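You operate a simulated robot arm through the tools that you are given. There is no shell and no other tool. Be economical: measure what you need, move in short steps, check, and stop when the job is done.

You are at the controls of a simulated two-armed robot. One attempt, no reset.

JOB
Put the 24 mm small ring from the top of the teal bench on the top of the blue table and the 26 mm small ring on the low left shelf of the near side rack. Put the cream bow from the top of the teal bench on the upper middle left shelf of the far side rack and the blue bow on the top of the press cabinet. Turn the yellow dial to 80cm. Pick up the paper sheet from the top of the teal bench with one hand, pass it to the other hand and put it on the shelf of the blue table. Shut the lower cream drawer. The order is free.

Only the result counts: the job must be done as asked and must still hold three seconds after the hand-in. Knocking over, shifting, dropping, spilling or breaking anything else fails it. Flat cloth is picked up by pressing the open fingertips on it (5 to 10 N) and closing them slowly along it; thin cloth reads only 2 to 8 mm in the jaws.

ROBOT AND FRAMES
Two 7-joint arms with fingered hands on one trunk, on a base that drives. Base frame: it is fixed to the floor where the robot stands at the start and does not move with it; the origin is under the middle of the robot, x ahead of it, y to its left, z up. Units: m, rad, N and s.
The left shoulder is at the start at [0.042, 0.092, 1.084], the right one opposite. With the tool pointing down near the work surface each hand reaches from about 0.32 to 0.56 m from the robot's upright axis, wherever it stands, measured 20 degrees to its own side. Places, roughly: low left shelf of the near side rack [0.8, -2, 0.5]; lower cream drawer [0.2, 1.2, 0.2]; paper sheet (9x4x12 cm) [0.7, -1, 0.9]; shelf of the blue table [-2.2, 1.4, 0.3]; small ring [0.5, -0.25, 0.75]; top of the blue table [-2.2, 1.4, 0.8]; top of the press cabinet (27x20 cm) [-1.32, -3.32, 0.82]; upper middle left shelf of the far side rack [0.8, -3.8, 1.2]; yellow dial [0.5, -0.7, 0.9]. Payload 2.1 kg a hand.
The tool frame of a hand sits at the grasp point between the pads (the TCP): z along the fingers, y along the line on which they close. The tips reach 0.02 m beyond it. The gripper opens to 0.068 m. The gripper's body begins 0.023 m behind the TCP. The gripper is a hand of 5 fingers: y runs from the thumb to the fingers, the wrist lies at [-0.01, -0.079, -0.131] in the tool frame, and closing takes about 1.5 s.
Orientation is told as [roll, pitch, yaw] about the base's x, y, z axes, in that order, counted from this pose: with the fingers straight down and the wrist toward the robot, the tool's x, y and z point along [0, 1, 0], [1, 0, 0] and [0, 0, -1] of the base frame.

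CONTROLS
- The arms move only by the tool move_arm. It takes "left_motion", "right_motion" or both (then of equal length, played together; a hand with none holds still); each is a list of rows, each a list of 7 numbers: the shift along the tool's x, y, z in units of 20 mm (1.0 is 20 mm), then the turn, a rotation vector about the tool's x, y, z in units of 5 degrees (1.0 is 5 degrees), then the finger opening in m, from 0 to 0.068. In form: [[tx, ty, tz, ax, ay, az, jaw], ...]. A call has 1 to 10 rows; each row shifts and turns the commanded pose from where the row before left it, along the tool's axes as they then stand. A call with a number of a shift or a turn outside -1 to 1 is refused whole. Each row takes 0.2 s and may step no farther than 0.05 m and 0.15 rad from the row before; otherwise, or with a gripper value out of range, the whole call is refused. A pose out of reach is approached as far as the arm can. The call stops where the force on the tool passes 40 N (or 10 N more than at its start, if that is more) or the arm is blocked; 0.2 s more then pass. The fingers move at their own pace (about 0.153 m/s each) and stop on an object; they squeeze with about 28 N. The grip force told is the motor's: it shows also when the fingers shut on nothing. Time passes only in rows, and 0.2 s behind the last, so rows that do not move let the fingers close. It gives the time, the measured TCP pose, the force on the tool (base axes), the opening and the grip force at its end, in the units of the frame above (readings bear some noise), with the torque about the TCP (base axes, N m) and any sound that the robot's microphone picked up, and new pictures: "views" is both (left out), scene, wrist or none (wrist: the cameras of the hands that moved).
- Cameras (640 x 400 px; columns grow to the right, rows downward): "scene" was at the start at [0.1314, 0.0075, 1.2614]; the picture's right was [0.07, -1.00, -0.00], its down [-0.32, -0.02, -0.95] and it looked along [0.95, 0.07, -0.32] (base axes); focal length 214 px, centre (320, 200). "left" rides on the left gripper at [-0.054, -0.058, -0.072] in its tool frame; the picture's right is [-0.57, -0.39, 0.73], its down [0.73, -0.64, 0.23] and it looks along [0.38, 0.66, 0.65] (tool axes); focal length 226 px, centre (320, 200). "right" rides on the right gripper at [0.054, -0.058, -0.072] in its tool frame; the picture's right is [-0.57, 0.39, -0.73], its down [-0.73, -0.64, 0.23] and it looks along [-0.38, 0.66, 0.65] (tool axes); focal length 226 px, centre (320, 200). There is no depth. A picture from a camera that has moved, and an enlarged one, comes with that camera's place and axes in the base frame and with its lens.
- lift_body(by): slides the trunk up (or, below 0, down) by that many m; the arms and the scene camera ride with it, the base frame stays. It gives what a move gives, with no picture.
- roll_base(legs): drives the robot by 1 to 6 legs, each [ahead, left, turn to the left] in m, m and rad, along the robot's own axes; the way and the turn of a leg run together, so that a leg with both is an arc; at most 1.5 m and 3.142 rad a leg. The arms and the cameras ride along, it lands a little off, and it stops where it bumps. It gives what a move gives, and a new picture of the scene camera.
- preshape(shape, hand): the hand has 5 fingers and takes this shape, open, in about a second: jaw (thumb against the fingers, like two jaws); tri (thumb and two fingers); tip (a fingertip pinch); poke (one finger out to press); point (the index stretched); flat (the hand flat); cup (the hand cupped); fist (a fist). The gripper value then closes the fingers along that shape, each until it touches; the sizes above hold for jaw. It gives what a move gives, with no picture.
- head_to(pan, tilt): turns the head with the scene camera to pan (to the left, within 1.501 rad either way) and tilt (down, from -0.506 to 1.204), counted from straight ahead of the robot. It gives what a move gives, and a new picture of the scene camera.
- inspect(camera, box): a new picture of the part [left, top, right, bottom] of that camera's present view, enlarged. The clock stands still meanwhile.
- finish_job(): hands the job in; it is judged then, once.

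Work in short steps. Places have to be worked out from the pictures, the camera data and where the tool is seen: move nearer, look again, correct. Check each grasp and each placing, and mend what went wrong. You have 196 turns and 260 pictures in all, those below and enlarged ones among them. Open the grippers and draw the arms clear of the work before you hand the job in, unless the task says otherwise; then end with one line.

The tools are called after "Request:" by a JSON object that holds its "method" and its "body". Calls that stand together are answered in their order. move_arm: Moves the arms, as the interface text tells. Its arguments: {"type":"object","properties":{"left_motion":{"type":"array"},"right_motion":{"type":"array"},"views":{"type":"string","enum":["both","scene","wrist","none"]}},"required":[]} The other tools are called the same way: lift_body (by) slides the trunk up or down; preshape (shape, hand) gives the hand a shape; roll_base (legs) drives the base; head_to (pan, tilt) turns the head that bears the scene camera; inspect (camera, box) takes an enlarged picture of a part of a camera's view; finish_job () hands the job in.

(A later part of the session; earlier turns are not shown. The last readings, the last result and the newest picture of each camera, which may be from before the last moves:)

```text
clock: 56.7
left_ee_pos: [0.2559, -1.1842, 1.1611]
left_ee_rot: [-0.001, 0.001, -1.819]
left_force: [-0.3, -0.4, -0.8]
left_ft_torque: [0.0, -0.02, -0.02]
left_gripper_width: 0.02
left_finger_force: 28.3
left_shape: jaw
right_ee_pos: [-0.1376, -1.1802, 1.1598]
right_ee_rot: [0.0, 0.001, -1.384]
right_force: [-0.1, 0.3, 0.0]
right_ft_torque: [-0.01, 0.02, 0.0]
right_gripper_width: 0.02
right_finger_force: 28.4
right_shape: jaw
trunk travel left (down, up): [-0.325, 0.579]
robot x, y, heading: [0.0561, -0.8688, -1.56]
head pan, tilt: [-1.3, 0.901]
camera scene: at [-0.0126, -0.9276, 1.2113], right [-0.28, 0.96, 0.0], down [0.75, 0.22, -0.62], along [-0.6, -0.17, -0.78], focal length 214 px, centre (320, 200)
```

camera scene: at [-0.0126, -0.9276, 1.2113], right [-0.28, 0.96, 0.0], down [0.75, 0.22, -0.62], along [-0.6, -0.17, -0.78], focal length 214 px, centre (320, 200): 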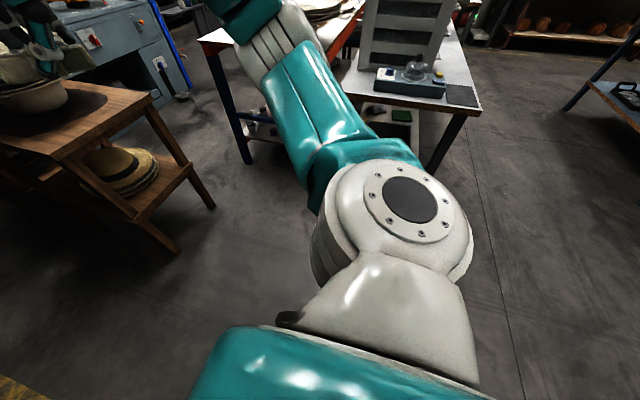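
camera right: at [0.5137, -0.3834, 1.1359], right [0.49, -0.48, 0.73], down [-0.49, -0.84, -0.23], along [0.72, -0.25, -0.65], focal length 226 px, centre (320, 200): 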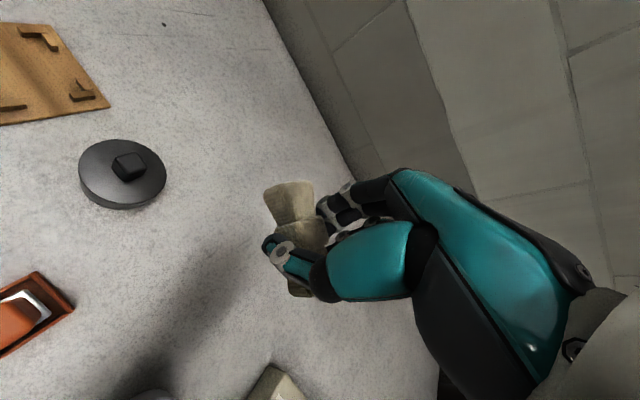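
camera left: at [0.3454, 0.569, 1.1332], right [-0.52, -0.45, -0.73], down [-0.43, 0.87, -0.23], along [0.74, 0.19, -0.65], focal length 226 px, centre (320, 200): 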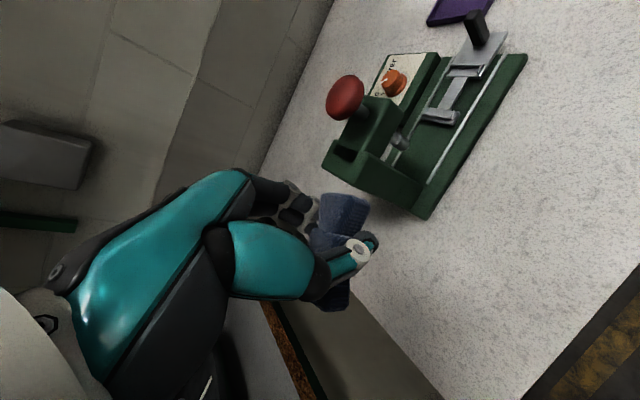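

Elbows reach about ±0.33 m, which fits the corridor. I drive forward 1.3 m and look ahead.

Request:
{"method": "roll_base", "body": {"legs": [[1.3, 0.01, -0.008]]}}

Request:
{"method": "head_to", "body": {"pan": 0.45, "tilt": 0.1}}

```text
clock: 63.2
left_ee_pos: [0.2894, -2.4736, 1.1601]
left_ee_rot: [0.001, -0.001, -1.813]
left_force: [-0.4, 0.4, 1.0]
left_ft_torque: [-0.03, -0.01, 0.04]
left_gripper_width: 0.0202
left_finger_force: 28.1
left_shape: jaw
right_ee_pos: [-0.1033, -2.4731, 1.1604]
right_ee_rot: [0.002, -0.001, -1.375]
right_force: [1.1, -0.2, -0.7]
right_ft_torque: [0.03, 0.0, 0.0]
right_gripper_width: 0.0199
right_finger_force: 28.1
right_shape: jaw
trunk travel left (down, up): [-0.325, 0.579]
robot x, y, heading: [0.0902, -2.1568, -1.549]
head pan, tilt: [-1.3, 0.901]
camera scene: at [0.0191, -2.2187, 1.2113], right [-0.29, 0.96, 0.0], down [0.75, 0.22, -0.62], along [-0.6, -0.18, -0.78], focal length 214 px, centre (320, 200)
```

scene: 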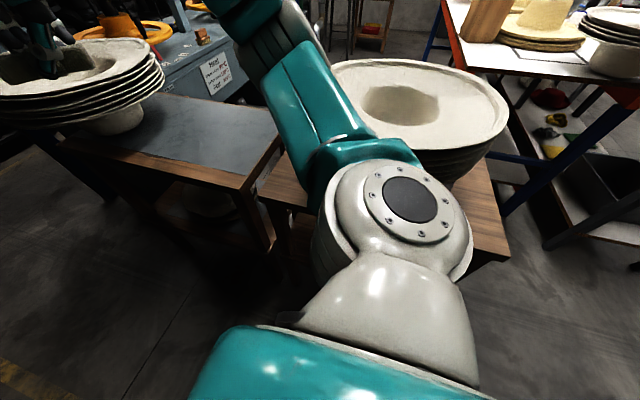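

```text
clock: 65.0
left_ee_pos: [0.2901, -2.4734, 1.1608]
left_ee_rot: [0.001, 0.0, -1.814]
left_force: [-0.4, -0.3, -0.1]
left_ft_torque: [0.02, 0.01, -0.01]
left_gripper_width: 0.0205
left_finger_force: 28.0
left_shape: jaw
right_ee_pos: [-0.1055, -2.4733, 1.1594]
right_ee_rot: [-0.001, -0.001, -1.376]
right_force: [0.6, -0.1, -0.2]
right_ft_torque: [0.01, -0.02, 0.02]
right_gripper_width: 0.0197
right_finger_force: 27.9
right_shape: jaw
trunk travel left (down, up): [-0.325, 0.579]
robot x, y, heading: [0.0936, -2.159, -1.548]
head pan, tilt: [0.45, 0.099]
camera scene: at [0.1331, -2.2792, 1.2822], right [-0.89, -0.45, 0.0], down [-0.05, 0.09, -0.99], along [0.45, -0.89, -0.1], focal length 214 px, centre (320, 200)
```

scene: 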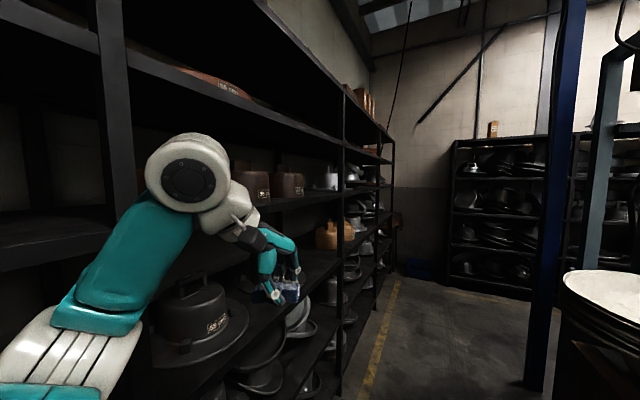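

Post positions put the far rack's left bay at y -3.31 to -4.2. I straighten and drive on, then look ahead and right.

Request:
{"method": "roll_base", "body": {"legs": [[0, 0, -0.025], [0.7, -0.02, 0]]}}

Request:
{"method": "head_to", "body": {"pan": -0.35, "tilt": 0.4}}

```text
clock: 69.2
left_ee_pos: [0.2596, -3.186, 1.1599]
left_ee_rot: [-0.002, 0.0, -1.832]
left_force: [0.6, -0.4, 0.1]
left_ft_torque: [0.01, -0.01, 0.04]
left_gripper_width: 0.02
left_finger_force: 28.1
left_shape: jaw
right_ee_pos: [-0.1327, -3.1764, 1.1586]
right_ee_rot: [0.0, -0.002, -1.396]
right_force: [-0.1, -0.3, -0.1]
right_ft_torque: [-0.01, 0.0, -0.03]
right_gripper_width: 0.0197
right_finger_force: 27.5
right_shape: jaw
trunk travel left (down, up): [-0.325, 0.579]
robot x, y, heading: [0.068, -2.865, -1.571]
head pan, tilt: [0.45, 0.099]
camera scene: at [0.1081, -2.9877, 1.2822], right [-0.9, -0.43, 0.0], down [-0.04, 0.09, -0.99], along [0.43, -0.9, -0.1], focal length 214 px, centre (320, 200)
```

scene: 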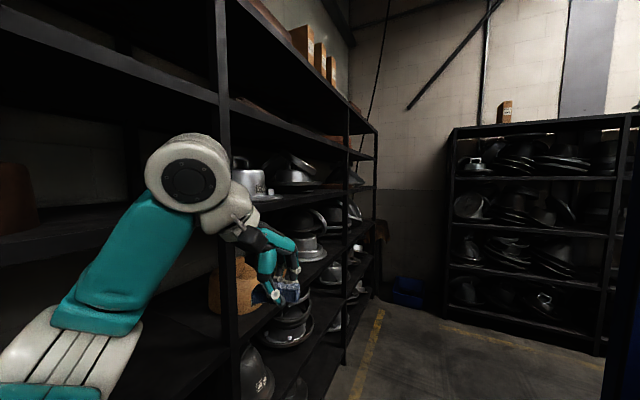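

```text
clock: 70.3
left_ee_pos: [0.2605, -3.1849, 1.1603]
left_ee_rot: [-0.001, 0.0, -1.833]
left_force: [0.1, -0.1, 0.5]
left_ft_torque: [-0.01, -0.05, 0.01]
left_gripper_width: 0.0201
left_finger_force: 28.4
left_shape: jaw
right_ee_pos: [-0.1336, -3.1763, 1.1606]
right_ee_rot: [0.0, -0.002, -1.397]
right_force: [-0.3, -0.8, 0.1]
right_ft_torque: [0.02, 0.0, -0.02]
right_gripper_width: 0.0198
right_finger_force: 27.8
right_shape: jaw
trunk travel left (down, up): [-0.325, 0.579]
robot x, y, heading: [0.0712, -2.8637, -1.574]
head pan, tilt: [-0.351, 0.4]
camera scene: at [0.0363, -2.9918, 1.2543], right [-0.94, 0.34, 0.0], down [0.13, 0.37, -0.92], along [-0.32, -0.87, -0.39], focal length 214 px, centre (320, 200)
```

scene: 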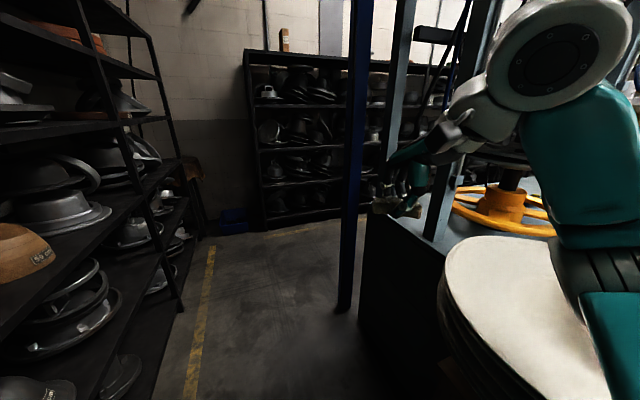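

Clear floor between rack (x 0.54) and press (x -0.48). I drive to y -3.65 and turn left to face the far rack.

Request:
{"method": "roll_base", "body": {"legs": [[0.78, -0.04, 0], [0, 0, 1.574]]}}

Request:
{"method": "head_to", "body": {"pan": -0.1, "tilt": 0.2}}

```text
clock: 78.4
left_ee_pos: [0.349, -3.4674, 1.1614]
left_ee_rot: [-0.001, 0.0, -0.289]
left_force: [-0.8, -0.1, 0.3]
left_ft_torque: [-0.04, 0.0, -0.02]
left_gripper_width: 0.0199
left_finger_force: 28.1
left_shape: jaw
right_ee_pos: [0.3291, -3.8598, 1.1602]
right_ee_rot: [-0.001, 0.0, 0.147]
right_force: [0.2, 0.1, -0.5]
right_ft_torque: [-0.01, 0.0, 0.02]
right_gripper_width: 0.0194
right_finger_force: 27.9
right_shape: jaw
trunk travel left (down, up): [-0.325, 0.579]
robot x, y, heading: [0.0247, -3.6465, -0.027]
head pan, tilt: [-0.351, 0.4]
camera scene: at [0.1481, -3.6833, 1.2543], right [-0.37, -0.93, 0.0], down [-0.36, 0.14, -0.92], along [0.86, -0.34, -0.39], focal length 214 px, centre (320, 200)
```

scene: 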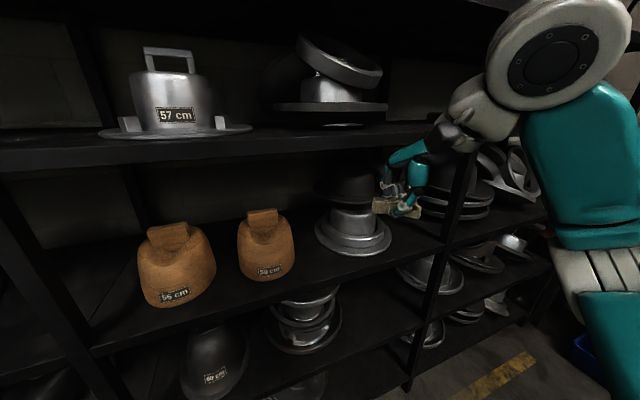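

```text
clock: 79.1
left_ee_pos: [0.3477, -3.4671, 1.1602]
left_ee_rot: [0.0, -0.002, -0.288]
left_force: [0.5, 0.6, -0.7]
left_ft_torque: [0.03, -0.01, 0.02]
left_gripper_width: 0.0193
left_finger_force: 26.9
left_shape: jaw
right_ee_pos: [0.3288, -3.8605, 1.1596]
right_ee_rot: [0.0, 0.0, 0.147]
right_force: [0.3, -0.2, -0.1]
right_ft_torque: [-0.03, 0.0, -0.01]
right_gripper_width: 0.0196
right_finger_force: 27.8
right_shape: jaw
trunk travel left (down, up): [-0.325, 0.579]
robot x, y, heading: [0.0234, -3.6512, -0.03]
head pan, tilt: [-0.099, 0.201]
camera scene: at [0.1545, -3.661, 1.2728], right [-0.13, -0.99, 0.0], down [-0.2, 0.03, -0.98], along [0.97, -0.12, -0.2], focal length 214 px, centre (320, 200)
```

scene: 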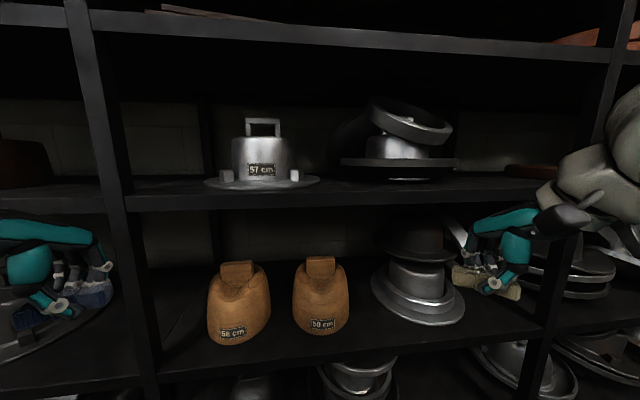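

The z≈1.2 shelf in front holds the 57 cm block and pans, and there is free space at its right end. I raise the trunk 0.2 m and look at that spot.

Request:
{"method": "lift_body", "body": {"by": 0.2}}

Request:
{"method": "roll_base", "body": {"legs": [[0, -0.2, 0.03]]}}

Request:
{"method": "head_to", "body": {"pan": -0.1, "tilt": 0.4}}

```text
clock: 81.3
left_ee_pos: [0.3466, -3.4664, 1.361]
left_ee_rot: [0.0, -0.002, -0.29]
left_force: [0.0, -0.2, 0.2]
left_ft_torque: [-0.01, -0.03, 0.0]
left_gripper_width: 0.0198
left_finger_force: 27.7
left_shape: jaw
right_ee_pos: [0.3294, -3.8603, 1.3603]
right_ee_rot: [-0.001, 0.0, 0.148]
right_force: [-0.8, -0.2, 0.4]
right_ft_torque: [0.0, 0.02, -0.03]
right_gripper_width: 0.0194
right_finger_force: 28.2
right_shape: jaw
trunk travel left (down, up): [-0.525, 0.379]
robot x, y, heading: [0.0216, -3.6468, -0.027]
head pan, tilt: [-0.099, 0.201]
```

```text
clock: 82.9
left_ee_pos: [0.3404, -3.657, 1.3594]
left_ee_rot: [0.0, -0.001, -0.264]
left_force: [-0.1, -1.0, -0.2]
left_ft_torque: [-0.03, 0.0, -0.04]
left_gripper_width: 0.0198
left_finger_force: 28.4
left_shape: jaw
right_ee_pos: [0.331, -4.0511, 1.3601]
right_ee_rot: [0.001, 0.0, 0.173]
right_force: [0.0, 0.1, 0.0]
right_ft_torque: [0.01, -0.01, 0.01]
right_gripper_width: 0.0195
right_finger_force: 27.3
right_shape: jaw
trunk travel left (down, up): [-0.525, 0.379]
robot x, y, heading: [0.0187, -3.8465, -0.0]
head pan, tilt: [-0.099, 0.201]
camera scene: at [0.131, -3.8568, 1.4739], right [-0.1, -0.99, 0.0], down [-0.2, 0.02, -0.98], along [0.97, -0.1, -0.2], focal length 214 px, centre (320, 200)
```

scene: 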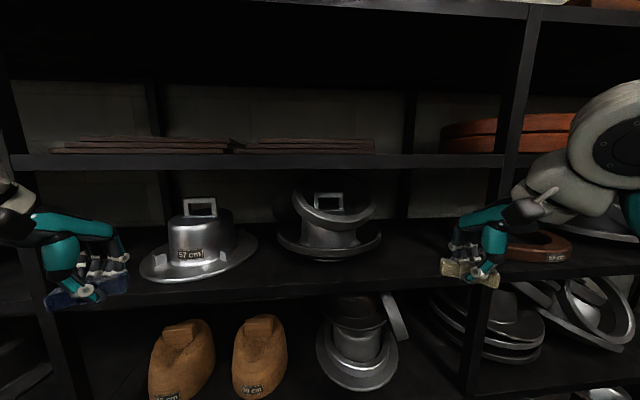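

```text
clock: 83.6
left_ee_pos: [0.3401, -3.6575, 1.3596]
left_ee_rot: [-0.001, 0.0, -0.263]
left_force: [0.3, -0.4, -0.1]
left_ft_torque: [-0.07, -0.02, 0.01]
left_gripper_width: 0.0198
left_finger_force: 28.0
left_shape: jaw
right_ee_pos: [0.3312, -4.0503, 1.3593]
right_ee_rot: [0.001, -0.001, 0.174]
right_force: [0.6, -0.1, 0.3]
right_ft_torque: [0.0, -0.03, 0.0]
right_gripper_width: 0.0196
right_finger_force: 28.4
right_shape: jaw
trunk travel left (down, up): [-0.525, 0.379]
robot x, y, heading: [0.0191, -3.8494, -0.004]
head pan, tilt: [-0.099, 0.4]
camera scene: at [0.1305, -3.8559, 1.4554], right [-0.1, -0.99, 0.0], down [-0.39, 0.04, -0.92], along [0.92, -0.09, -0.39], focal length 214 px, centre (320, 200)
```

scene: 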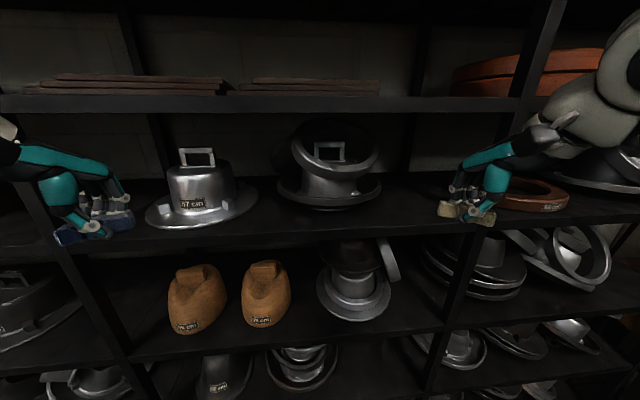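

Shelf top is at z≈1.215 with its front edge at x≈0.523, and the free spot is near (0.60, -4.13). I square the right hand, shift it right and tilt the fingers forward to about 40°.

Request:
{"method": "move_arm", "body": {"right_motion": [[-1, 0.3, 0.2, 0, 0, 1, 0], [-1, 0.3, 0.2, 0, 0, 1, 0], [-1, 0.35, 0.25, -1, 0, 0, 0], [-1, 0.327, 0.28, -1, 0, 0, 0], [0, 0.3, 0.307, -1, 0, 0, 0], [0, 0.273, 0.332, -1, 0, 0, 0], [0, 0.243, 0.355, -1, 0, 0, 0], [0, 0.211, 0.375, -1, 0, 0, 0], [0, 0.178, 0.392, -1, 0, 0, 0], [0, 0.143, 0.405, -1, 0, 0, 0]], "views": "scene"}}

```text
clock: 85.8
left_ee_pos: [0.3406, -3.6565, 1.3595]
left_ee_rot: [0.002, 0.002, -0.265]
left_force: [0.0, 0.3, -0.9]
left_ft_torque: [0.0, -0.03, 0.01]
left_gripper_width: 0.0196
left_finger_force: 27.6
left_shape: jaw
right_ee_pos: [0.4041, -4.13, 1.3123]
right_ee_rot: [0.0, -0.7, 0.0]
right_force: [0.2, 0.1, 0.5]
right_ft_torque: [-0.01, 0.01, 0.02]
right_gripper_width: 0.0189
right_finger_force: 28.4
right_shape: jaw
trunk travel left (down, up): [-0.525, 0.379]
robot x, y, heading: [0.019, -3.8464, -0.003]
head pan, tilt: [-0.099, 0.4]
camera scene: at [0.1305, -3.8559, 1.4554], right [-0.1, -0.99, 0.0], down [-0.39, 0.04, -0.92], along [0.92, -0.09, -0.39], focal length 214 px, centre (320, 200)
```

scene: 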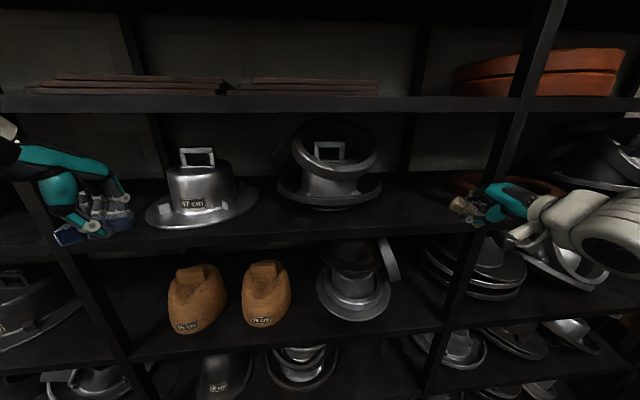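

The hand sits at 40° tilt with the post well to its right. I move it forward into the shelf space.

Request:
{"method": "move_arm", "body": {"right_motion": [[0.5, 0.67, 0.758, 0, 0, 0, 0], [0.5, 0.67, 0.758, 0, 0, 0, 0], [0, 0.67, 0.758, 0, 0, 0, 0], [0, 0.67, 0.758, 0, 0, 0, 0], [0, 0.67, 0.758, 0, 0, 0, 0], [0, 0.67, 0.758, 0, 0, 0, 0], [0, 0.67, 0.758, 0, 0, 0, 0], [0, 0.67, 0.758, 0, 0, 0, 0], [0, 0.67, 0.758, 0, 0, 0, 0], [0, 0.67, 0.758, 0, 0, 0, 0]], "views": "both"}}

```text
clock: 88.0
left_ee_pos: [0.34, -3.657, 1.3601]
left_ee_rot: [0.0, 0.001, -0.265]
left_force: [0.3, 0.6, 0.6]
left_ft_torque: [-0.01, -0.04, 0.03]
left_gripper_width: 0.0197
left_finger_force: 27.9
left_shape: jaw
right_ee_pos: [0.5937, -4.106, 1.2855]
right_ee_rot: [-0.001, -0.7, 0.002]
right_force: [-0.2, 0.4, -0.3]
right_ft_torque: [0.01, 0.01, 0.02]
right_gripper_width: 0.0182
right_finger_force: 28.2
right_shape: jaw
right hand out of reach, approached as far as the arm can: row 10
trunk travel left (down, up): [-0.525, 0.379]
robot x, y, heading: [0.0186, -3.8469, -0.0]
head pan, tilt: [-0.099, 0.4]
camera scene: at [0.1304, -3.8561, 1.4554], right [-0.1, -0.99, 0.0], down [-0.39, 0.04, -0.92], along [0.92, -0.09, -0.39], focal length 214 px, centre (320, 200)
camera right: at [0.5048, -4.0505, 1.3044], right [-0.17, -0.57, 0.81], down [-0.34, -0.73, -0.59], along [0.92, -0.38, -0.07], focal length 226 px, centre (320, 200)
```

scene: 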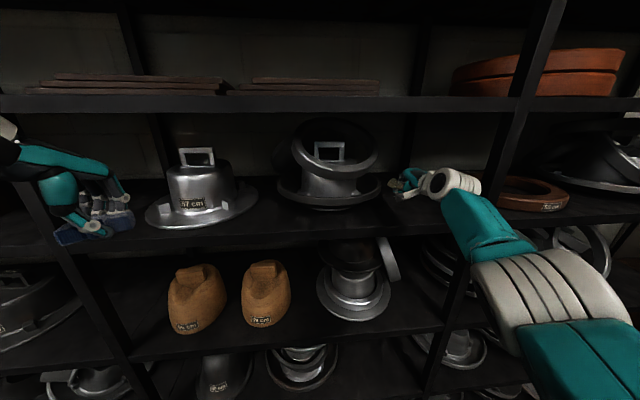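
right: 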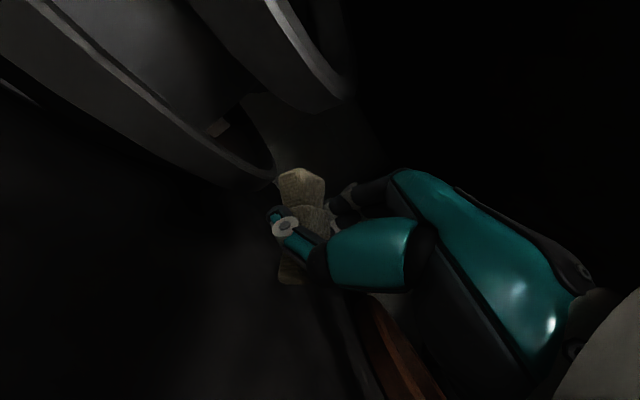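

The bow is over the shelf. I lower in small steps, watching for contact.

Request:
{"method": "move_arm", "body": {"right_motion": [[0, -0.32, 0.383, 0, 0, 0, 0], [0, -0.32, 0.383, 0, 0, 0, 0], [0, -0.32, 0.383, 0, 0, 0, 0], [0, -0.16, 0.19, 0, 0, 0, 0]], "views": "both"}}

```text
clock: 89.0
left_ee_pos: [0.3401, -3.657, 1.3601]
left_ee_rot: [0.001, 0.001, -0.262]
left_force: [-0.8, 0.4, 0.0]
left_ft_torque: [0.0, -0.02, 0.01]
left_gripper_width: 0.0196
left_finger_force: 28.0
left_shape: jaw
right_ee_pos: [0.5945, -4.1057, 1.2476]
right_ee_rot: [-0.001, -0.698, -0.001]
right_force: [0.0, -0.5, -0.6]
right_ft_torque: [0.03, 0.0, 0.03]
right_gripper_width: 0.0184
right_finger_force: 28.2
right_shape: jaw
trunk travel left (down, up): [-0.525, 0.379]
robot x, y, heading: [0.0188, -3.8464, -0.003]
head pan, tilt: [-0.099, 0.4]
camera scene: at [0.1306, -3.8558, 1.4554], right [-0.1, -0.99, 0.0], down [-0.39, 0.04, -0.92], along [0.92, -0.09, -0.39], focal length 214 px, centre (320, 200)
camera right: at [0.5034, -4.0511, 1.2669], right [-0.17, -0.57, 0.81], down [-0.34, -0.73, -0.59], along [0.92, -0.38, -0.07], focal length 226 px, centre (320, 200)
```

scene: 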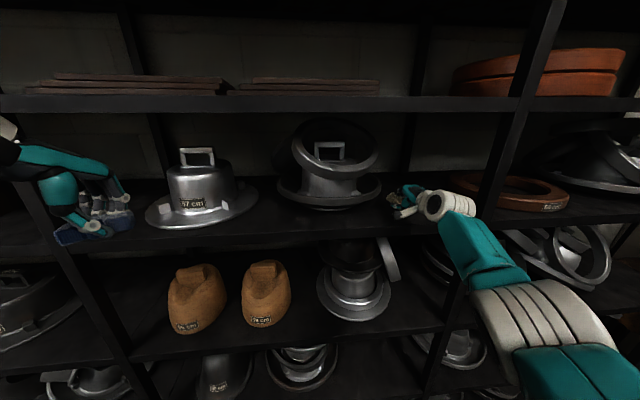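
right: 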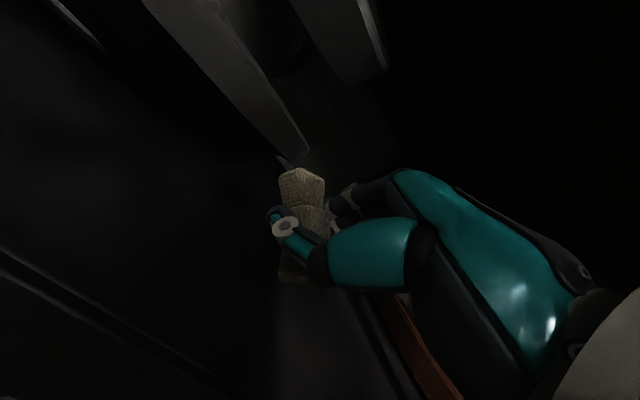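

No contact yet; I go lower in 3 mm steps.

Request:
{"method": "move_arm", "body": {"right_motion": [[0, -0.096, 0.115, 0, 0, 0, 0], [0, -0.096, 0.115, 0, 0, 0, 0], [0, -0.096, 0.115, 0, 0, 0, 0]], "views": "none"}}

```text
clock: 89.8
left_ee_pos: [0.3405, -3.6562, 1.3597]
left_ee_rot: [0.0, 0.001, -0.264]
left_force: [-0.7, 0.6, 0.4]
left_ft_torque: [0.05, -0.01, -0.02]
left_gripper_width: 0.0197
left_finger_force: 28.1
left_shape: jaw
right_ee_pos: [0.5928, -4.1059, 1.2387]
right_ee_rot: [0.001, -0.698, 0.0]
right_force: [0.8, 0.0, 0.7]
right_ft_torque: [-0.01, 0.02, -0.01]
right_gripper_width: 0.0183
right_finger_force: 28.0
right_shape: jaw
trunk travel left (down, up): [-0.525, 0.379]
robot x, y, heading: [0.0184, -3.8477, -0.003]
head pan, tilt: [-0.099, 0.4]
```

Request:
{"method": "move_arm", "body": {"right_motion": [[0, -0.096, 0.115, 0, 0, 0, 0], [0, -0.096, 0.115, 0, 0, 0, 0], [0, -0.096, 0.115, 0, 0, 0, 0]], "views": "wrist"}}

```text
clock: 90.6
left_ee_pos: [0.3395, -3.6562, 1.3597]
left_ee_rot: [-0.001, -0.002, -0.264]
left_force: [0.5, -0.9, 0.0]
left_ft_torque: [0.03, 0.02, -0.01]
left_gripper_width: 0.02
left_finger_force: 27.5
left_shape: jaw
right_ee_pos: [0.5926, -4.1053, 1.2311]
right_ee_rot: [0.0, -0.7, -0.001]
right_force: [7.6, -0.3, 11.3]
right_ft_torque: [-0.02, -0.07, -0.01]
right_gripper_width: 0.0204
right_finger_force: 28.0
right_shape: jaw
trunk travel left (down, up): [-0.525, 0.379]
robot x, y, heading: [0.0213, -3.8495, -0.002]
head pan, tilt: [-0.099, 0.4]
camera right: at [0.5032, -4.0508, 1.2494], right [-0.17, -0.57, 0.81], down [-0.34, -0.73, -0.59], along [0.92, -0.38, -0.07], focal length 226 px, centre (320, 200)
```

right: 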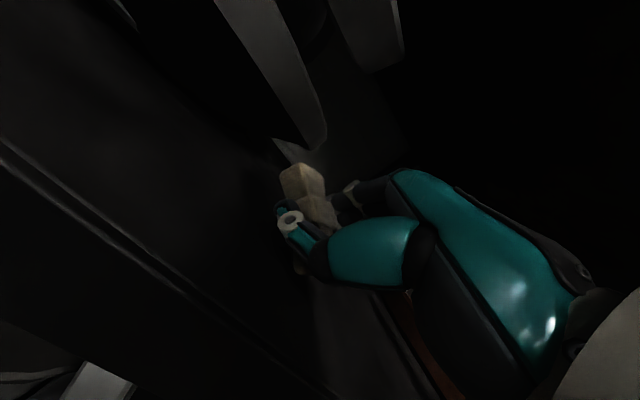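

Contact with the shelf (11 N). I open gradually while rising a few mm, then back out along the finger axis.

Request:
{"method": "move_arm", "body": {"right_motion": [[0, 0.064, -0.077, 0, 0, 0, 0.026], [0, 0.064, -0.077, 0, 0, 0, 0.032], [0, 0.064, -0.077, 0, 0, 0, 0.04], [0, 0.064, -0.077, 0, 0, 0, 0.046], [0, 0.064, -0.077, 0, 0, 0, 0.052], [0, 0, 0, 0, 0, 0, 0.052]], "views": "wrist"}}

```text
clock: 92.0
left_ee_pos: [0.3392, -3.6552, 1.3614]
left_ee_rot: [-0.001, -0.001, -0.263]
left_force: [-1.3, 0.6, -0.4]
left_ft_torque: [0.0, 0.0, 0.02]
left_gripper_width: 0.0196
left_finger_force: 27.8
left_shape: jaw
right_ee_pos: [0.5916, -4.107, 1.2399]
right_ee_rot: [-0.003, -0.698, -0.001]
right_force: [1.9, 0.3, 5.5]
right_ft_torque: [0.04, 0.0, -0.02]
right_gripper_width: 0.0429
right_finger_force: 0.1
right_shape: jaw
trunk travel left (down, up): [-0.525, 0.379]
robot x, y, heading: [0.0216, -3.8461, -0.002]
head pan, tilt: [-0.099, 0.4]
camera right: at [0.5014, -4.0514, 1.2585], right [-0.17, -0.57, 0.81], down [-0.34, -0.73, -0.59], along [0.92, -0.38, -0.07], focal length 226 px, centre (320, 200)
```

right: 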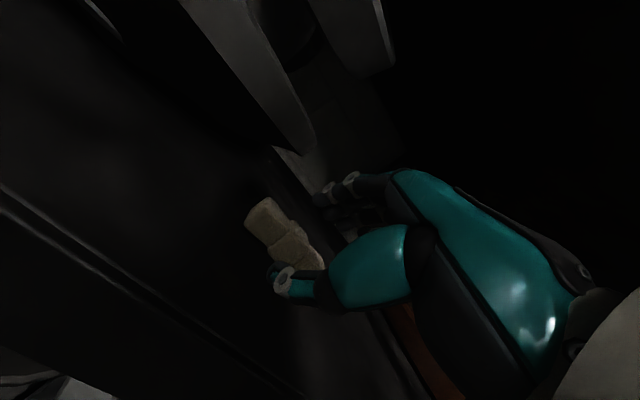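

The bow is free on the shelf. I open further with a slight rise and back away.

Request:
{"method": "move_arm", "body": {"right_motion": [[0, 0.19, -0.23, 0, 0, 0, 0.06], [0, 0, -0.5, 0, 0, 0, 0.064], [0, 0, -0.7, 0, 0, 0, 0.064], [0, 0, -1, 0, 0, 0, 0.064], [0, -0.3, -0.9, 0, 0, 0, 0.064], [0, -0.7, -0.7, 0, 0, 0, 0.064]], "views": "both"}}

```text
clock: 93.4
left_ee_pos: [0.3399, -3.6566, 1.3598]
left_ee_rot: [-0.001, 0.0, -0.263]
left_force: [0.4, -0.5, 0.1]
left_ft_torque: [-0.03, 0.0, 0.02]
left_gripper_width: 0.0197
left_finger_force: 27.6
left_shape: jaw
right_ee_pos: [0.5268, -4.107, 1.2907]
right_ee_rot: [0.0, -0.698, 0.0]
right_force: [-0.7, -0.1, 0.3]
right_ft_torque: [-0.02, 0.02, -0.01]
right_gripper_width: 0.0641
right_finger_force: 0.0
right_shape: jaw
trunk travel left (down, up): [-0.525, 0.379]
robot x, y, heading: [0.02, -3.8482, -0.0]
head pan, tilt: [-0.099, 0.4]
camera scene: at [0.1303, -3.8559, 1.4554], right [-0.1, -0.99, 0.0], down [-0.39, 0.04, -0.92], along [0.92, -0.09, -0.39], focal length 214 px, centre (320, 200)
camera right: at [0.437, -4.0519, 1.31], right [-0.17, -0.57, 0.81], down [-0.34, -0.73, -0.59], along [0.92, -0.38, -0.07], focal length 226 px, centre (320, 200)
```

scene: 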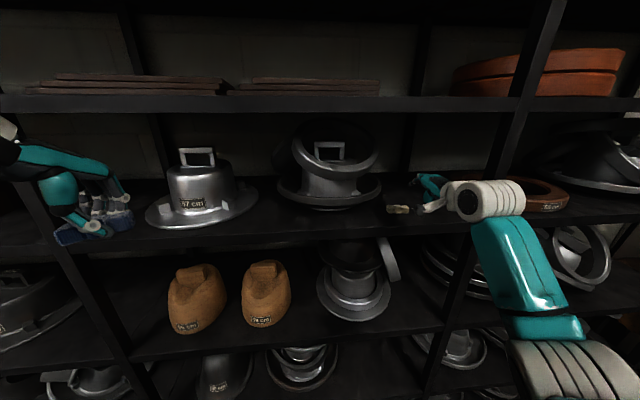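
right: 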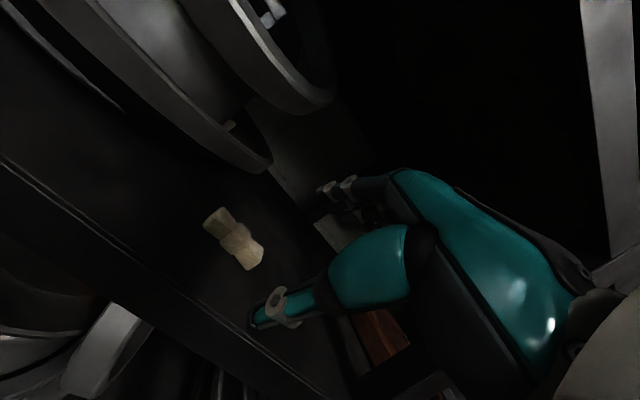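

The cream bow rests on the shelf. I withdraw the right arm and straighten the hand.

Request:
{"method": "move_arm", "body": {"right_motion": [[0, -0.766, -0.643, 0, 0, 0, 0.064], [0, -0.766, -0.643, 0, 0, 0, 0.064], [0, -0.766, -0.643, 0, 0, 0, 0.064], [0, -0.766, -0.643, 0, 0, 0, 0.064], [0, -0.766, -0.643, 0, 0, 0, 0.064], [0, -0.766, -0.643, 0, 0, 0, 0.064], [0, -0.766, -0.643, 0, 0, 0, 0.064], [0, -0.2, -0.3, 1, 0, 0, 0.064], [0, -0.2, -0.3, 1, 0, 0, 0.064], [0, -0.2, -0.3, 1, 0, 0, 0.064]], "views": "none"}}

Request:
{"method": "move_arm", "body": {"right_motion": [[0.5, -0.3, 0, 1, 0, 0, 0.064], [0.5, -0.3, 0, 1, 0, 0, 0.064], [0.5, -0.3, 0, 1, 0, 0, 0.064], [0.5, -0.3, 0, 1, 0, 0, 0.064], [0.5, -0.3, 0, 1, 0, 0, 0.064]], "views": "none"}}

Request:
{"method": "head_to", "body": {"pan": 0, "tilt": 1.2}}

```text
clock: 95.6
left_ee_pos: [0.3405, -3.6558, 1.3597]
left_ee_rot: [-0.001, -0.002, -0.264]
left_force: [0.2, -0.1, -0.4]
left_ft_torque: [-0.02, -0.02, -0.02]
left_gripper_width: 0.0195
left_finger_force: 28.0
left_shape: jaw
right_ee_pos: [0.368, -4.1057, 1.298]
right_ee_rot: [-0.001, -0.434, -0.001]
right_force: [0.2, 0.3, 0.1]
right_ft_torque: [0.0, -0.03, -0.01]
right_gripper_width: 0.064
right_finger_force: 0.1
right_shape: jaw
trunk travel left (down, up): [-0.525, 0.379]
robot x, y, heading: [0.0209, -3.8471, -0.008]
head pan, tilt: [-0.099, 0.4]
```

```text
clock: 96.8
left_ee_pos: [0.3397, -3.6579, 1.3611]
left_ee_rot: [0.001, 0.001, -0.263]
left_force: [0.0, 0.0, -0.4]
left_ft_torque: [0.02, 0.0, -0.01]
left_gripper_width: 0.0197
left_finger_force: 27.7
left_shape: jaw
right_ee_pos: [0.3408, -4.0543, 1.2912]
right_ee_rot: [-0.002, 0.002, 0.001]
right_force: [-0.5, 0.2, -0.2]
right_ft_torque: [-0.01, 0.0, -0.01]
right_gripper_width: 0.0641
right_finger_force: 0.1
right_shape: jaw
trunk travel left (down, up): [-0.525, 0.379]
robot x, y, heading: [0.0252, -3.849, -0.003]
head pan, tilt: [-0.099, 0.4]
```

```text
clock: 98.0
left_ee_pos: [0.3403, -3.6564, 1.3605]
left_ee_rot: [0.0, 0.0, -0.264]
left_force: [0.2, -0.7, 0.7]
left_ft_torque: [-0.03, 0.01, 0.0]
left_gripper_width: 0.0199
left_finger_force: 27.7
left_shape: jaw
right_ee_pos: [0.3412, -4.0558, 1.2898]
right_ee_rot: [0.0, 0.001, -0.001]
right_force: [-0.6, 0.2, -0.4]
right_ft_torque: [0.01, -0.02, 0.0]
right_gripper_width: 0.0639
right_finger_force: 0.1
right_shape: jaw
trunk travel left (down, up): [-0.525, 0.379]
robot x, y, heading: [0.0208, -3.8479, -0.001]
head pan, tilt: [0.0, 1.201]
camera scene: at [0.0943, -3.8466, 1.3926], right [0.0, -1.0, 0.0], down [-0.93, 0.0, -0.36], along [0.36, 0.0, -0.93], focal length 214 px, centre (320, 200)
```

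scene: 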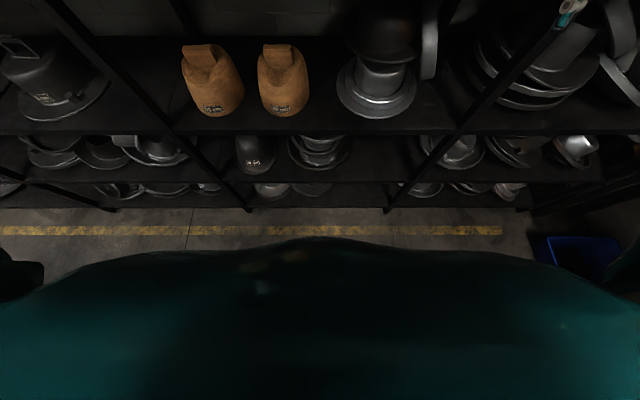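

Base radius looks like about 0.2 m. The press cabinet must be approached from the gap between the wooden tables and the orange-legged table, so I turn, reverse up the corridor and shift west with the trunk raised.

Request:
{"method": "roll_base", "body": {"legs": [[0, 0.02, -1.571], [-1.25, 0.02, 0], [-1.2, 0, 0]]}}

Request:
{"method": "lift_body", "body": {"by": 0.15}}

Request:
{"method": "head_to", "body": {"pan": -0.8, "tilt": 0.6}}

```text
clock: 113.7
left_ee_pos: [0.2834, -1.7169, 1.3601]
left_ee_rot: [0.001, 0.001, -1.837]
left_force: [-1.2, -0.2, 0.2]
left_ft_torque: [0.02, 0.01, 0.01]
left_gripper_width: 0.0196
left_finger_force: 27.8
left_shape: jaw
right_ee_pos: [-0.1165, -1.7171, 1.2902]
right_ee_rot: [-0.001, 0.001, -1.574]
right_force: [0.3, -0.3, 0.2]
right_ft_torque: [0.03, -0.01, 0.05]
right_gripper_width: 0.064
right_finger_force: 0.0
right_shape: jaw
trunk travel left (down, up): [-0.525, 0.379]
robot x, y, heading: [0.0933, -1.3988, -1.578]
head pan, tilt: [0.0, 1.201]
camera scene: at [0.0918, -1.4716, 1.3926], right [-1.0, 0.0, 0.0], down [0.0, 0.93, -0.36], along [0.0, -0.36, -0.93], focal length 214 px, centre (320, 200)
```

scene: 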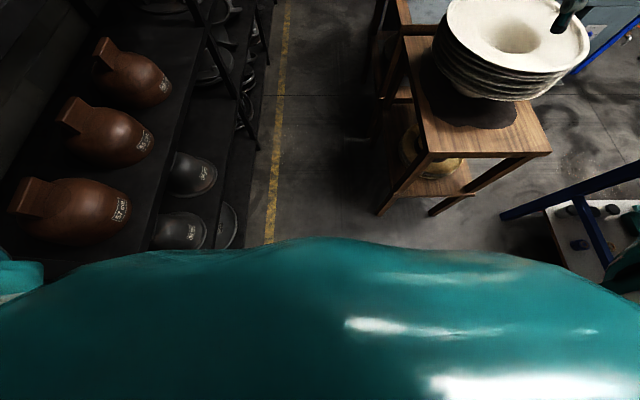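

```text
clock: 115.5
left_ee_pos: [0.2839, -1.7178, 1.51]
left_ee_rot: [0.0, 0.001, -1.837]
left_force: [-0.6, -1.1, -1.5]
left_ft_torque: [-0.02, -0.02, -0.03]
left_gripper_width: 0.0194
left_finger_force: 28.2
left_shape: jaw
right_ee_pos: [-0.1158, -1.7186, 1.4392]
right_ee_rot: [0.0, -0.001, -1.575]
right_force: [0.0, -0.6, 0.4]
right_ft_torque: [0.01, 0.0, -0.01]
right_gripper_width: 0.0638
right_finger_force: 0.1
right_shape: jaw
trunk travel left (down, up): [-0.675, 0.229]
robot x, y, heading: [0.0932, -1.4004, -1.573]
head pan, tilt: [0.0, 1.201]
```

```text
clock: 116.6
left_ee_pos: [0.2836, -1.7164, 1.5097]
left_ee_rot: [0.001, 0.0, -1.839]
left_force: [0.1, 0.5, 0.5]
left_ft_torque: [0.02, -0.02, -0.03]
left_gripper_width: 0.0193
left_finger_force: 27.9
left_shape: jaw
right_ee_pos: [-0.1158, -1.7175, 1.4401]
right_ee_rot: [-0.001, 0.001, -1.576]
right_force: [-0.1, -0.6, -0.1]
right_ft_torque: [0.01, 0.0, -0.01]
right_gripper_width: 0.0642
right_finger_force: 0.0
right_shape: jaw
trunk travel left (down, up): [-0.675, 0.229]
robot x, y, heading: [0.0959, -1.3992, -1.572]
head pan, tilt: [-0.799, 0.6]
camera scene: at [0.0285, -1.4708, 1.5873], right [-0.69, 0.72, 0.0], down [0.41, 0.39, -0.82], along [-0.59, -0.57, -0.57], focal length 214 px, centre (320, 200)
```

scene: 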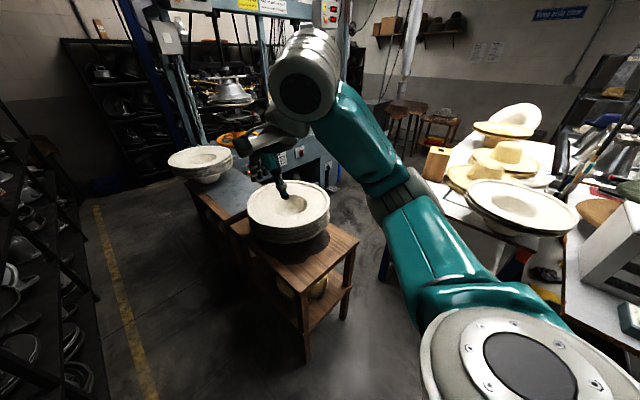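

The gap between the tables (x -0.67 to -1.13) is only about 4 cm wider than my base, so I scout for a western route. I look back toward the north-west.

Request:
{"method": "head_to", "body": {"pan": -1.5, "tilt": 0.35}}

```text
clock: 117.7
left_ee_pos: [0.2823, -1.7185, 1.5106]
left_ee_rot: [0.001, 0.0, -1.838]
left_force: [0.8, -1.3, -0.3]
left_ft_torque: [0.01, 0.01, -0.02]
left_gripper_width: 0.0198
left_finger_force: 28.2
left_shape: jaw
right_ee_pos: [-0.1162, -1.7174, 1.4401]
right_ee_rot: [0.0, 0.0, -1.573]
right_force: [0.3, 0.4, -0.2]
right_ft_torque: [0.01, -0.01, -0.04]
right_gripper_width: 0.0641
right_finger_force: 0.1
right_shape: jaw
trunk travel left (down, up): [-0.675, 0.229]
robot x, y, heading: [0.0917, -1.3992, -1.578]
head pan, tilt: [-1.499, 0.351]
camera scene: at [-0.0009, -1.4158, 1.6101], right [-0.07, 1.0, 0.0], down [0.34, 0.02, -0.94], along [-0.94, -0.06, -0.34], focal length 214 px, centre (320, 200)
```

scene: 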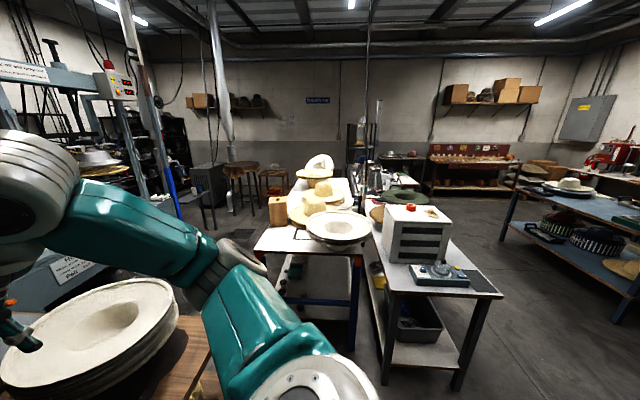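

West routes are long. I go near the gap at (-0.83, -1.42) to measure it precisely, with arms above everything.

Request:
{"method": "roll_base", "body": {"legs": [[0.0, -0.92, 0.0]]}}

Request:
{"method": "head_to", "body": {"pan": 0.0, "tilt": 0.85}}

```text
clock: 122.5
left_ee_pos: [-0.6434, -1.7174, 1.5105]
left_ee_rot: [0.0, 0.001, -1.826]
left_force: [-0.5, -0.2, -0.7]
left_ft_torque: [-0.01, 0.01, 0.01]
left_gripper_width: 0.0197
left_finger_force: 28.0
left_shape: jaw
right_ee_pos: [-1.0425, -1.7211, 1.4399]
right_ee_rot: [0.0, 0.0, -1.562]
right_force: [0.7, 0.4, -0.5]
right_ft_torque: [0.0, -0.04, 0.02]
right_gripper_width: 0.064
right_finger_force: 0.0
right_shape: jaw
trunk travel left (down, up): [-0.675, 0.229]
robot x, y, heading: [-0.8357, -1.3988, -1.566]
head pan, tilt: [-1.499, 0.351]
camera scene: at [-0.9312, -1.4182, 1.6102], right [-0.08, 1.0, 0.0], down [0.34, 0.03, -0.94], along [-0.94, -0.07, -0.34], focal length 214 px, centre (320, 200)
```

scene: 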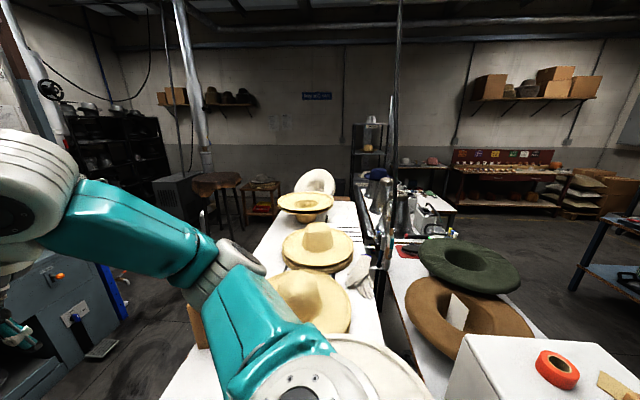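

```text
clock: 124.2
left_ee_pos: [-0.6429, -1.7172, 1.5113]
left_ee_rot: [0.0, 0.0, -1.826]
left_force: [-0.2, 1.0, -0.2]
left_ft_torque: [-0.05, -0.04, 0.02]
left_gripper_width: 0.0195
left_finger_force: 27.8
left_shape: jaw
right_ee_pos: [-1.0418, -1.7202, 1.4408]
right_ee_rot: [0.0, 0.0, -1.563]
right_force: [-0.2, 0.6, 0.0]
right_ft_torque: [-0.05, 0.02, 0.04]
right_gripper_width: 0.064
right_finger_force: 0.1
right_shape: jaw
trunk travel left (down, up): [-0.675, 0.229]
robot x, y, heading: [-0.8362, -1.3985, -1.564]
head pan, tilt: [0.0, 0.85]
camera scene: at [-0.8375, -1.4891, 1.5665], right [-1.0, -0.01, 0.0], down [-0.01, 0.75, -0.66], along [0.0, -0.66, -0.75], focal length 214 px, centre (320, 200)
```

scene: 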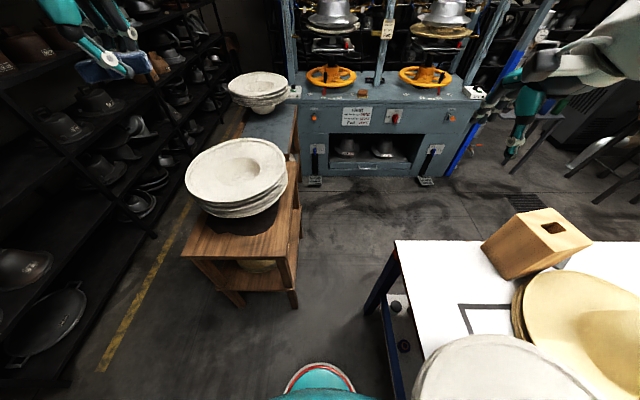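

The base's visible rim suggests radius ~0.19–0.20 m, and the gap spans x -0.68 to -1.15. I centre at x -0.915 and check.

Request:
{"method": "roll_base", "body": {"legs": [[0.1, -0.08, -0.007]]}}

Request:
{"method": "inspect", "body": {"camera": "scene", "box": [220, 200, 460, 400]}}

```text
clock: 125.4
left_ee_pos: [-0.7236, -1.8206, 1.5102]
left_ee_rot: [0.0, 0.0, -1.83]
left_force: [-0.2, -0.6, 0.0]
left_ft_torque: [-0.01, 0.0, 0.03]
left_gripper_width: 0.0197
left_finger_force: 27.8
left_shape: jaw
right_ee_pos: [-1.1212, -1.8215, 1.4395]
right_ee_rot: [0.0, 0.001, -1.571]
right_force: [0.4, 0.5, 0.3]
right_ft_torque: [-0.03, 0.0, 0.03]
right_gripper_width: 0.0637
right_finger_force: 0.1
right_shape: jaw
trunk travel left (down, up): [-0.675, 0.229]
robot x, y, heading: [-0.911, -1.5028, -1.568]
head pan, tilt: [0.0, 0.85]
camera scene: at [-0.9157, -1.5909, 1.5664], right [-1.0, 0.0, 0.0], down [0.0, 0.75, -0.66], along [0.0, -0.66, -0.75], focal length 214 px, centre (320, 200)
```

scene: 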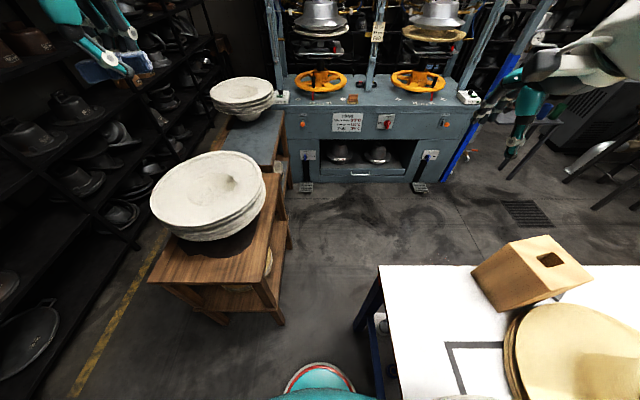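

```text
2.00 times, centred on (340, 300) of scene
camera zoom: at [-0.9157, -1.5909, 1.5664], right [-1.0, 0.0, 0.0], down [0.0, 0.75, -0.66], along [0.0, -0.66, -0.75], focal length 429 px, centre (280, 0)
```

zoom: 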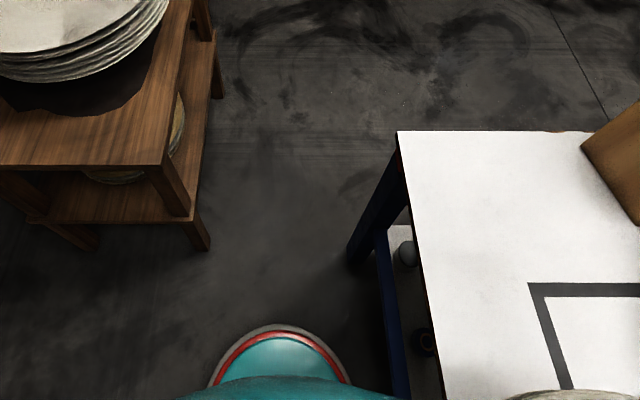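

Gap measures 0.44 m centred on x -0.911, against a base of about 0.39–0.40 m. I am centred, so I creep forward in small legs, watching the pose.

Request:
{"method": "roll_base", "body": {"legs": [[0.15, -0.001, -0.002]]}}

Request:
{"method": "inspect", "body": {"camera": "scene", "box": [220, 200, 460, 400]}}

```text
clock: 126.8
left_ee_pos: [-0.7224, -1.9695, 1.5097]
left_ee_rot: [-0.001, 0.003, -1.83]
left_force: [-0.3, -0.8, -0.7]
left_ft_torque: [-0.04, -0.04, 0.01]
left_gripper_width: 0.0194
left_finger_force: 28.0
left_shape: jaw
right_ee_pos: [-1.1207, -1.9714, 1.4392]
right_ee_rot: [0.0, 0.002, -1.568]
right_force: [-0.8, -0.8, 0.1]
right_ft_torque: [-0.01, -0.03, -0.02]
right_gripper_width: 0.0638
right_finger_force: 0.0
right_shape: jaw
trunk travel left (down, up): [-0.675, 0.229]
robot x, y, heading: [-0.9126, -1.6524, -1.576]
head pan, tilt: [0.0, 0.85]
camera scene: at [-0.9153, -1.7403, 1.5664], right [-1.0, 0.0, 0.0], down [0.0, 0.75, -0.66], along [0.0, -0.66, -0.75], focal length 214 px, centre (320, 200)
```

scene: 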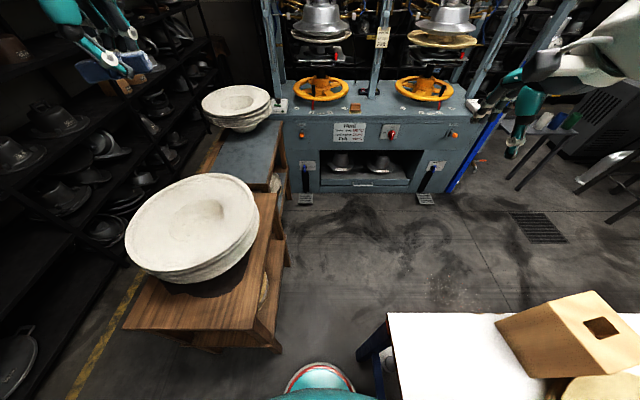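

```text
2.00 times, centred on (340, 300) of scene
camera zoom: at [-0.9153, -1.7403, 1.5664], right [-1.0, 0.0, 0.0], down [0.0, 0.75, -0.66], along [0.0, -0.66, -0.75], focal length 429 px, centre (280, 0)
```

zoom: 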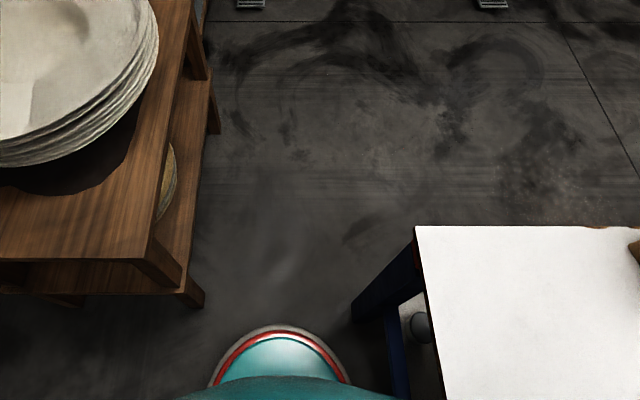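

Gap centre is x≈-0.906. I nudge left 8 mm and continue.

Request:
{"method": "roll_base", "body": {"legs": [[0.0, 0.008, 0.004], [0.12, 0, 0]]}}

Request:
{"method": "inspect", "body": {"camera": "scene", "box": [220, 200, 460, 400]}}

```text
clock: 128.4
left_ee_pos: [-0.7115, -2.0892, 1.5109]
left_ee_rot: [0.0, 0.002, -1.824]
left_force: [0.6, 0.1, -0.1]
left_ft_torque: [-0.03, -0.03, -0.03]
left_gripper_width: 0.0194
left_finger_force: 28.1
left_shape: jaw
right_ee_pos: [-1.1106, -2.0923, 1.44]
right_ee_rot: [0.0, 0.001, -1.563]
right_force: [-0.3, -0.2, 0.3]
right_ft_torque: [0.01, 0.02, 0.01]
right_gripper_width: 0.0641
right_finger_force: 0.1
right_shape: jaw
trunk travel left (down, up): [-0.675, 0.229]
robot x, y, heading: [-0.9062, -1.7665, -1.565]
head pan, tilt: [0.0, 0.85]
camera scene: at [-0.9061, -1.8598, 1.5664], right [-1.0, -0.01, 0.0], down [-0.01, 0.75, -0.66], along [0.0, -0.66, -0.75], focal length 214 px, centre (320, 200)
```

scene: 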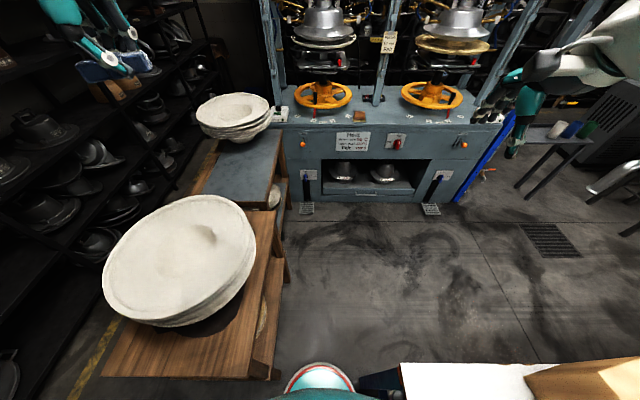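

```text
2.00 times, centred on (340, 300) of scene
camera zoom: at [-0.9061, -1.8598, 1.5664], right [-1.0, -0.01, 0.0], down [-0.01, 0.75, -0.66], along [0.0, -0.66, -0.75], focal length 429 px, centre (280, 0)
```

zoom: 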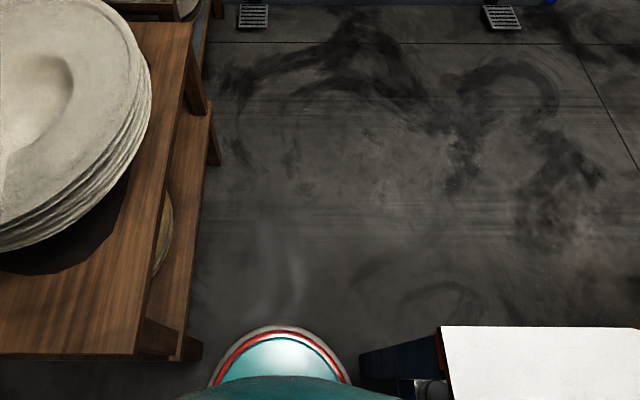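

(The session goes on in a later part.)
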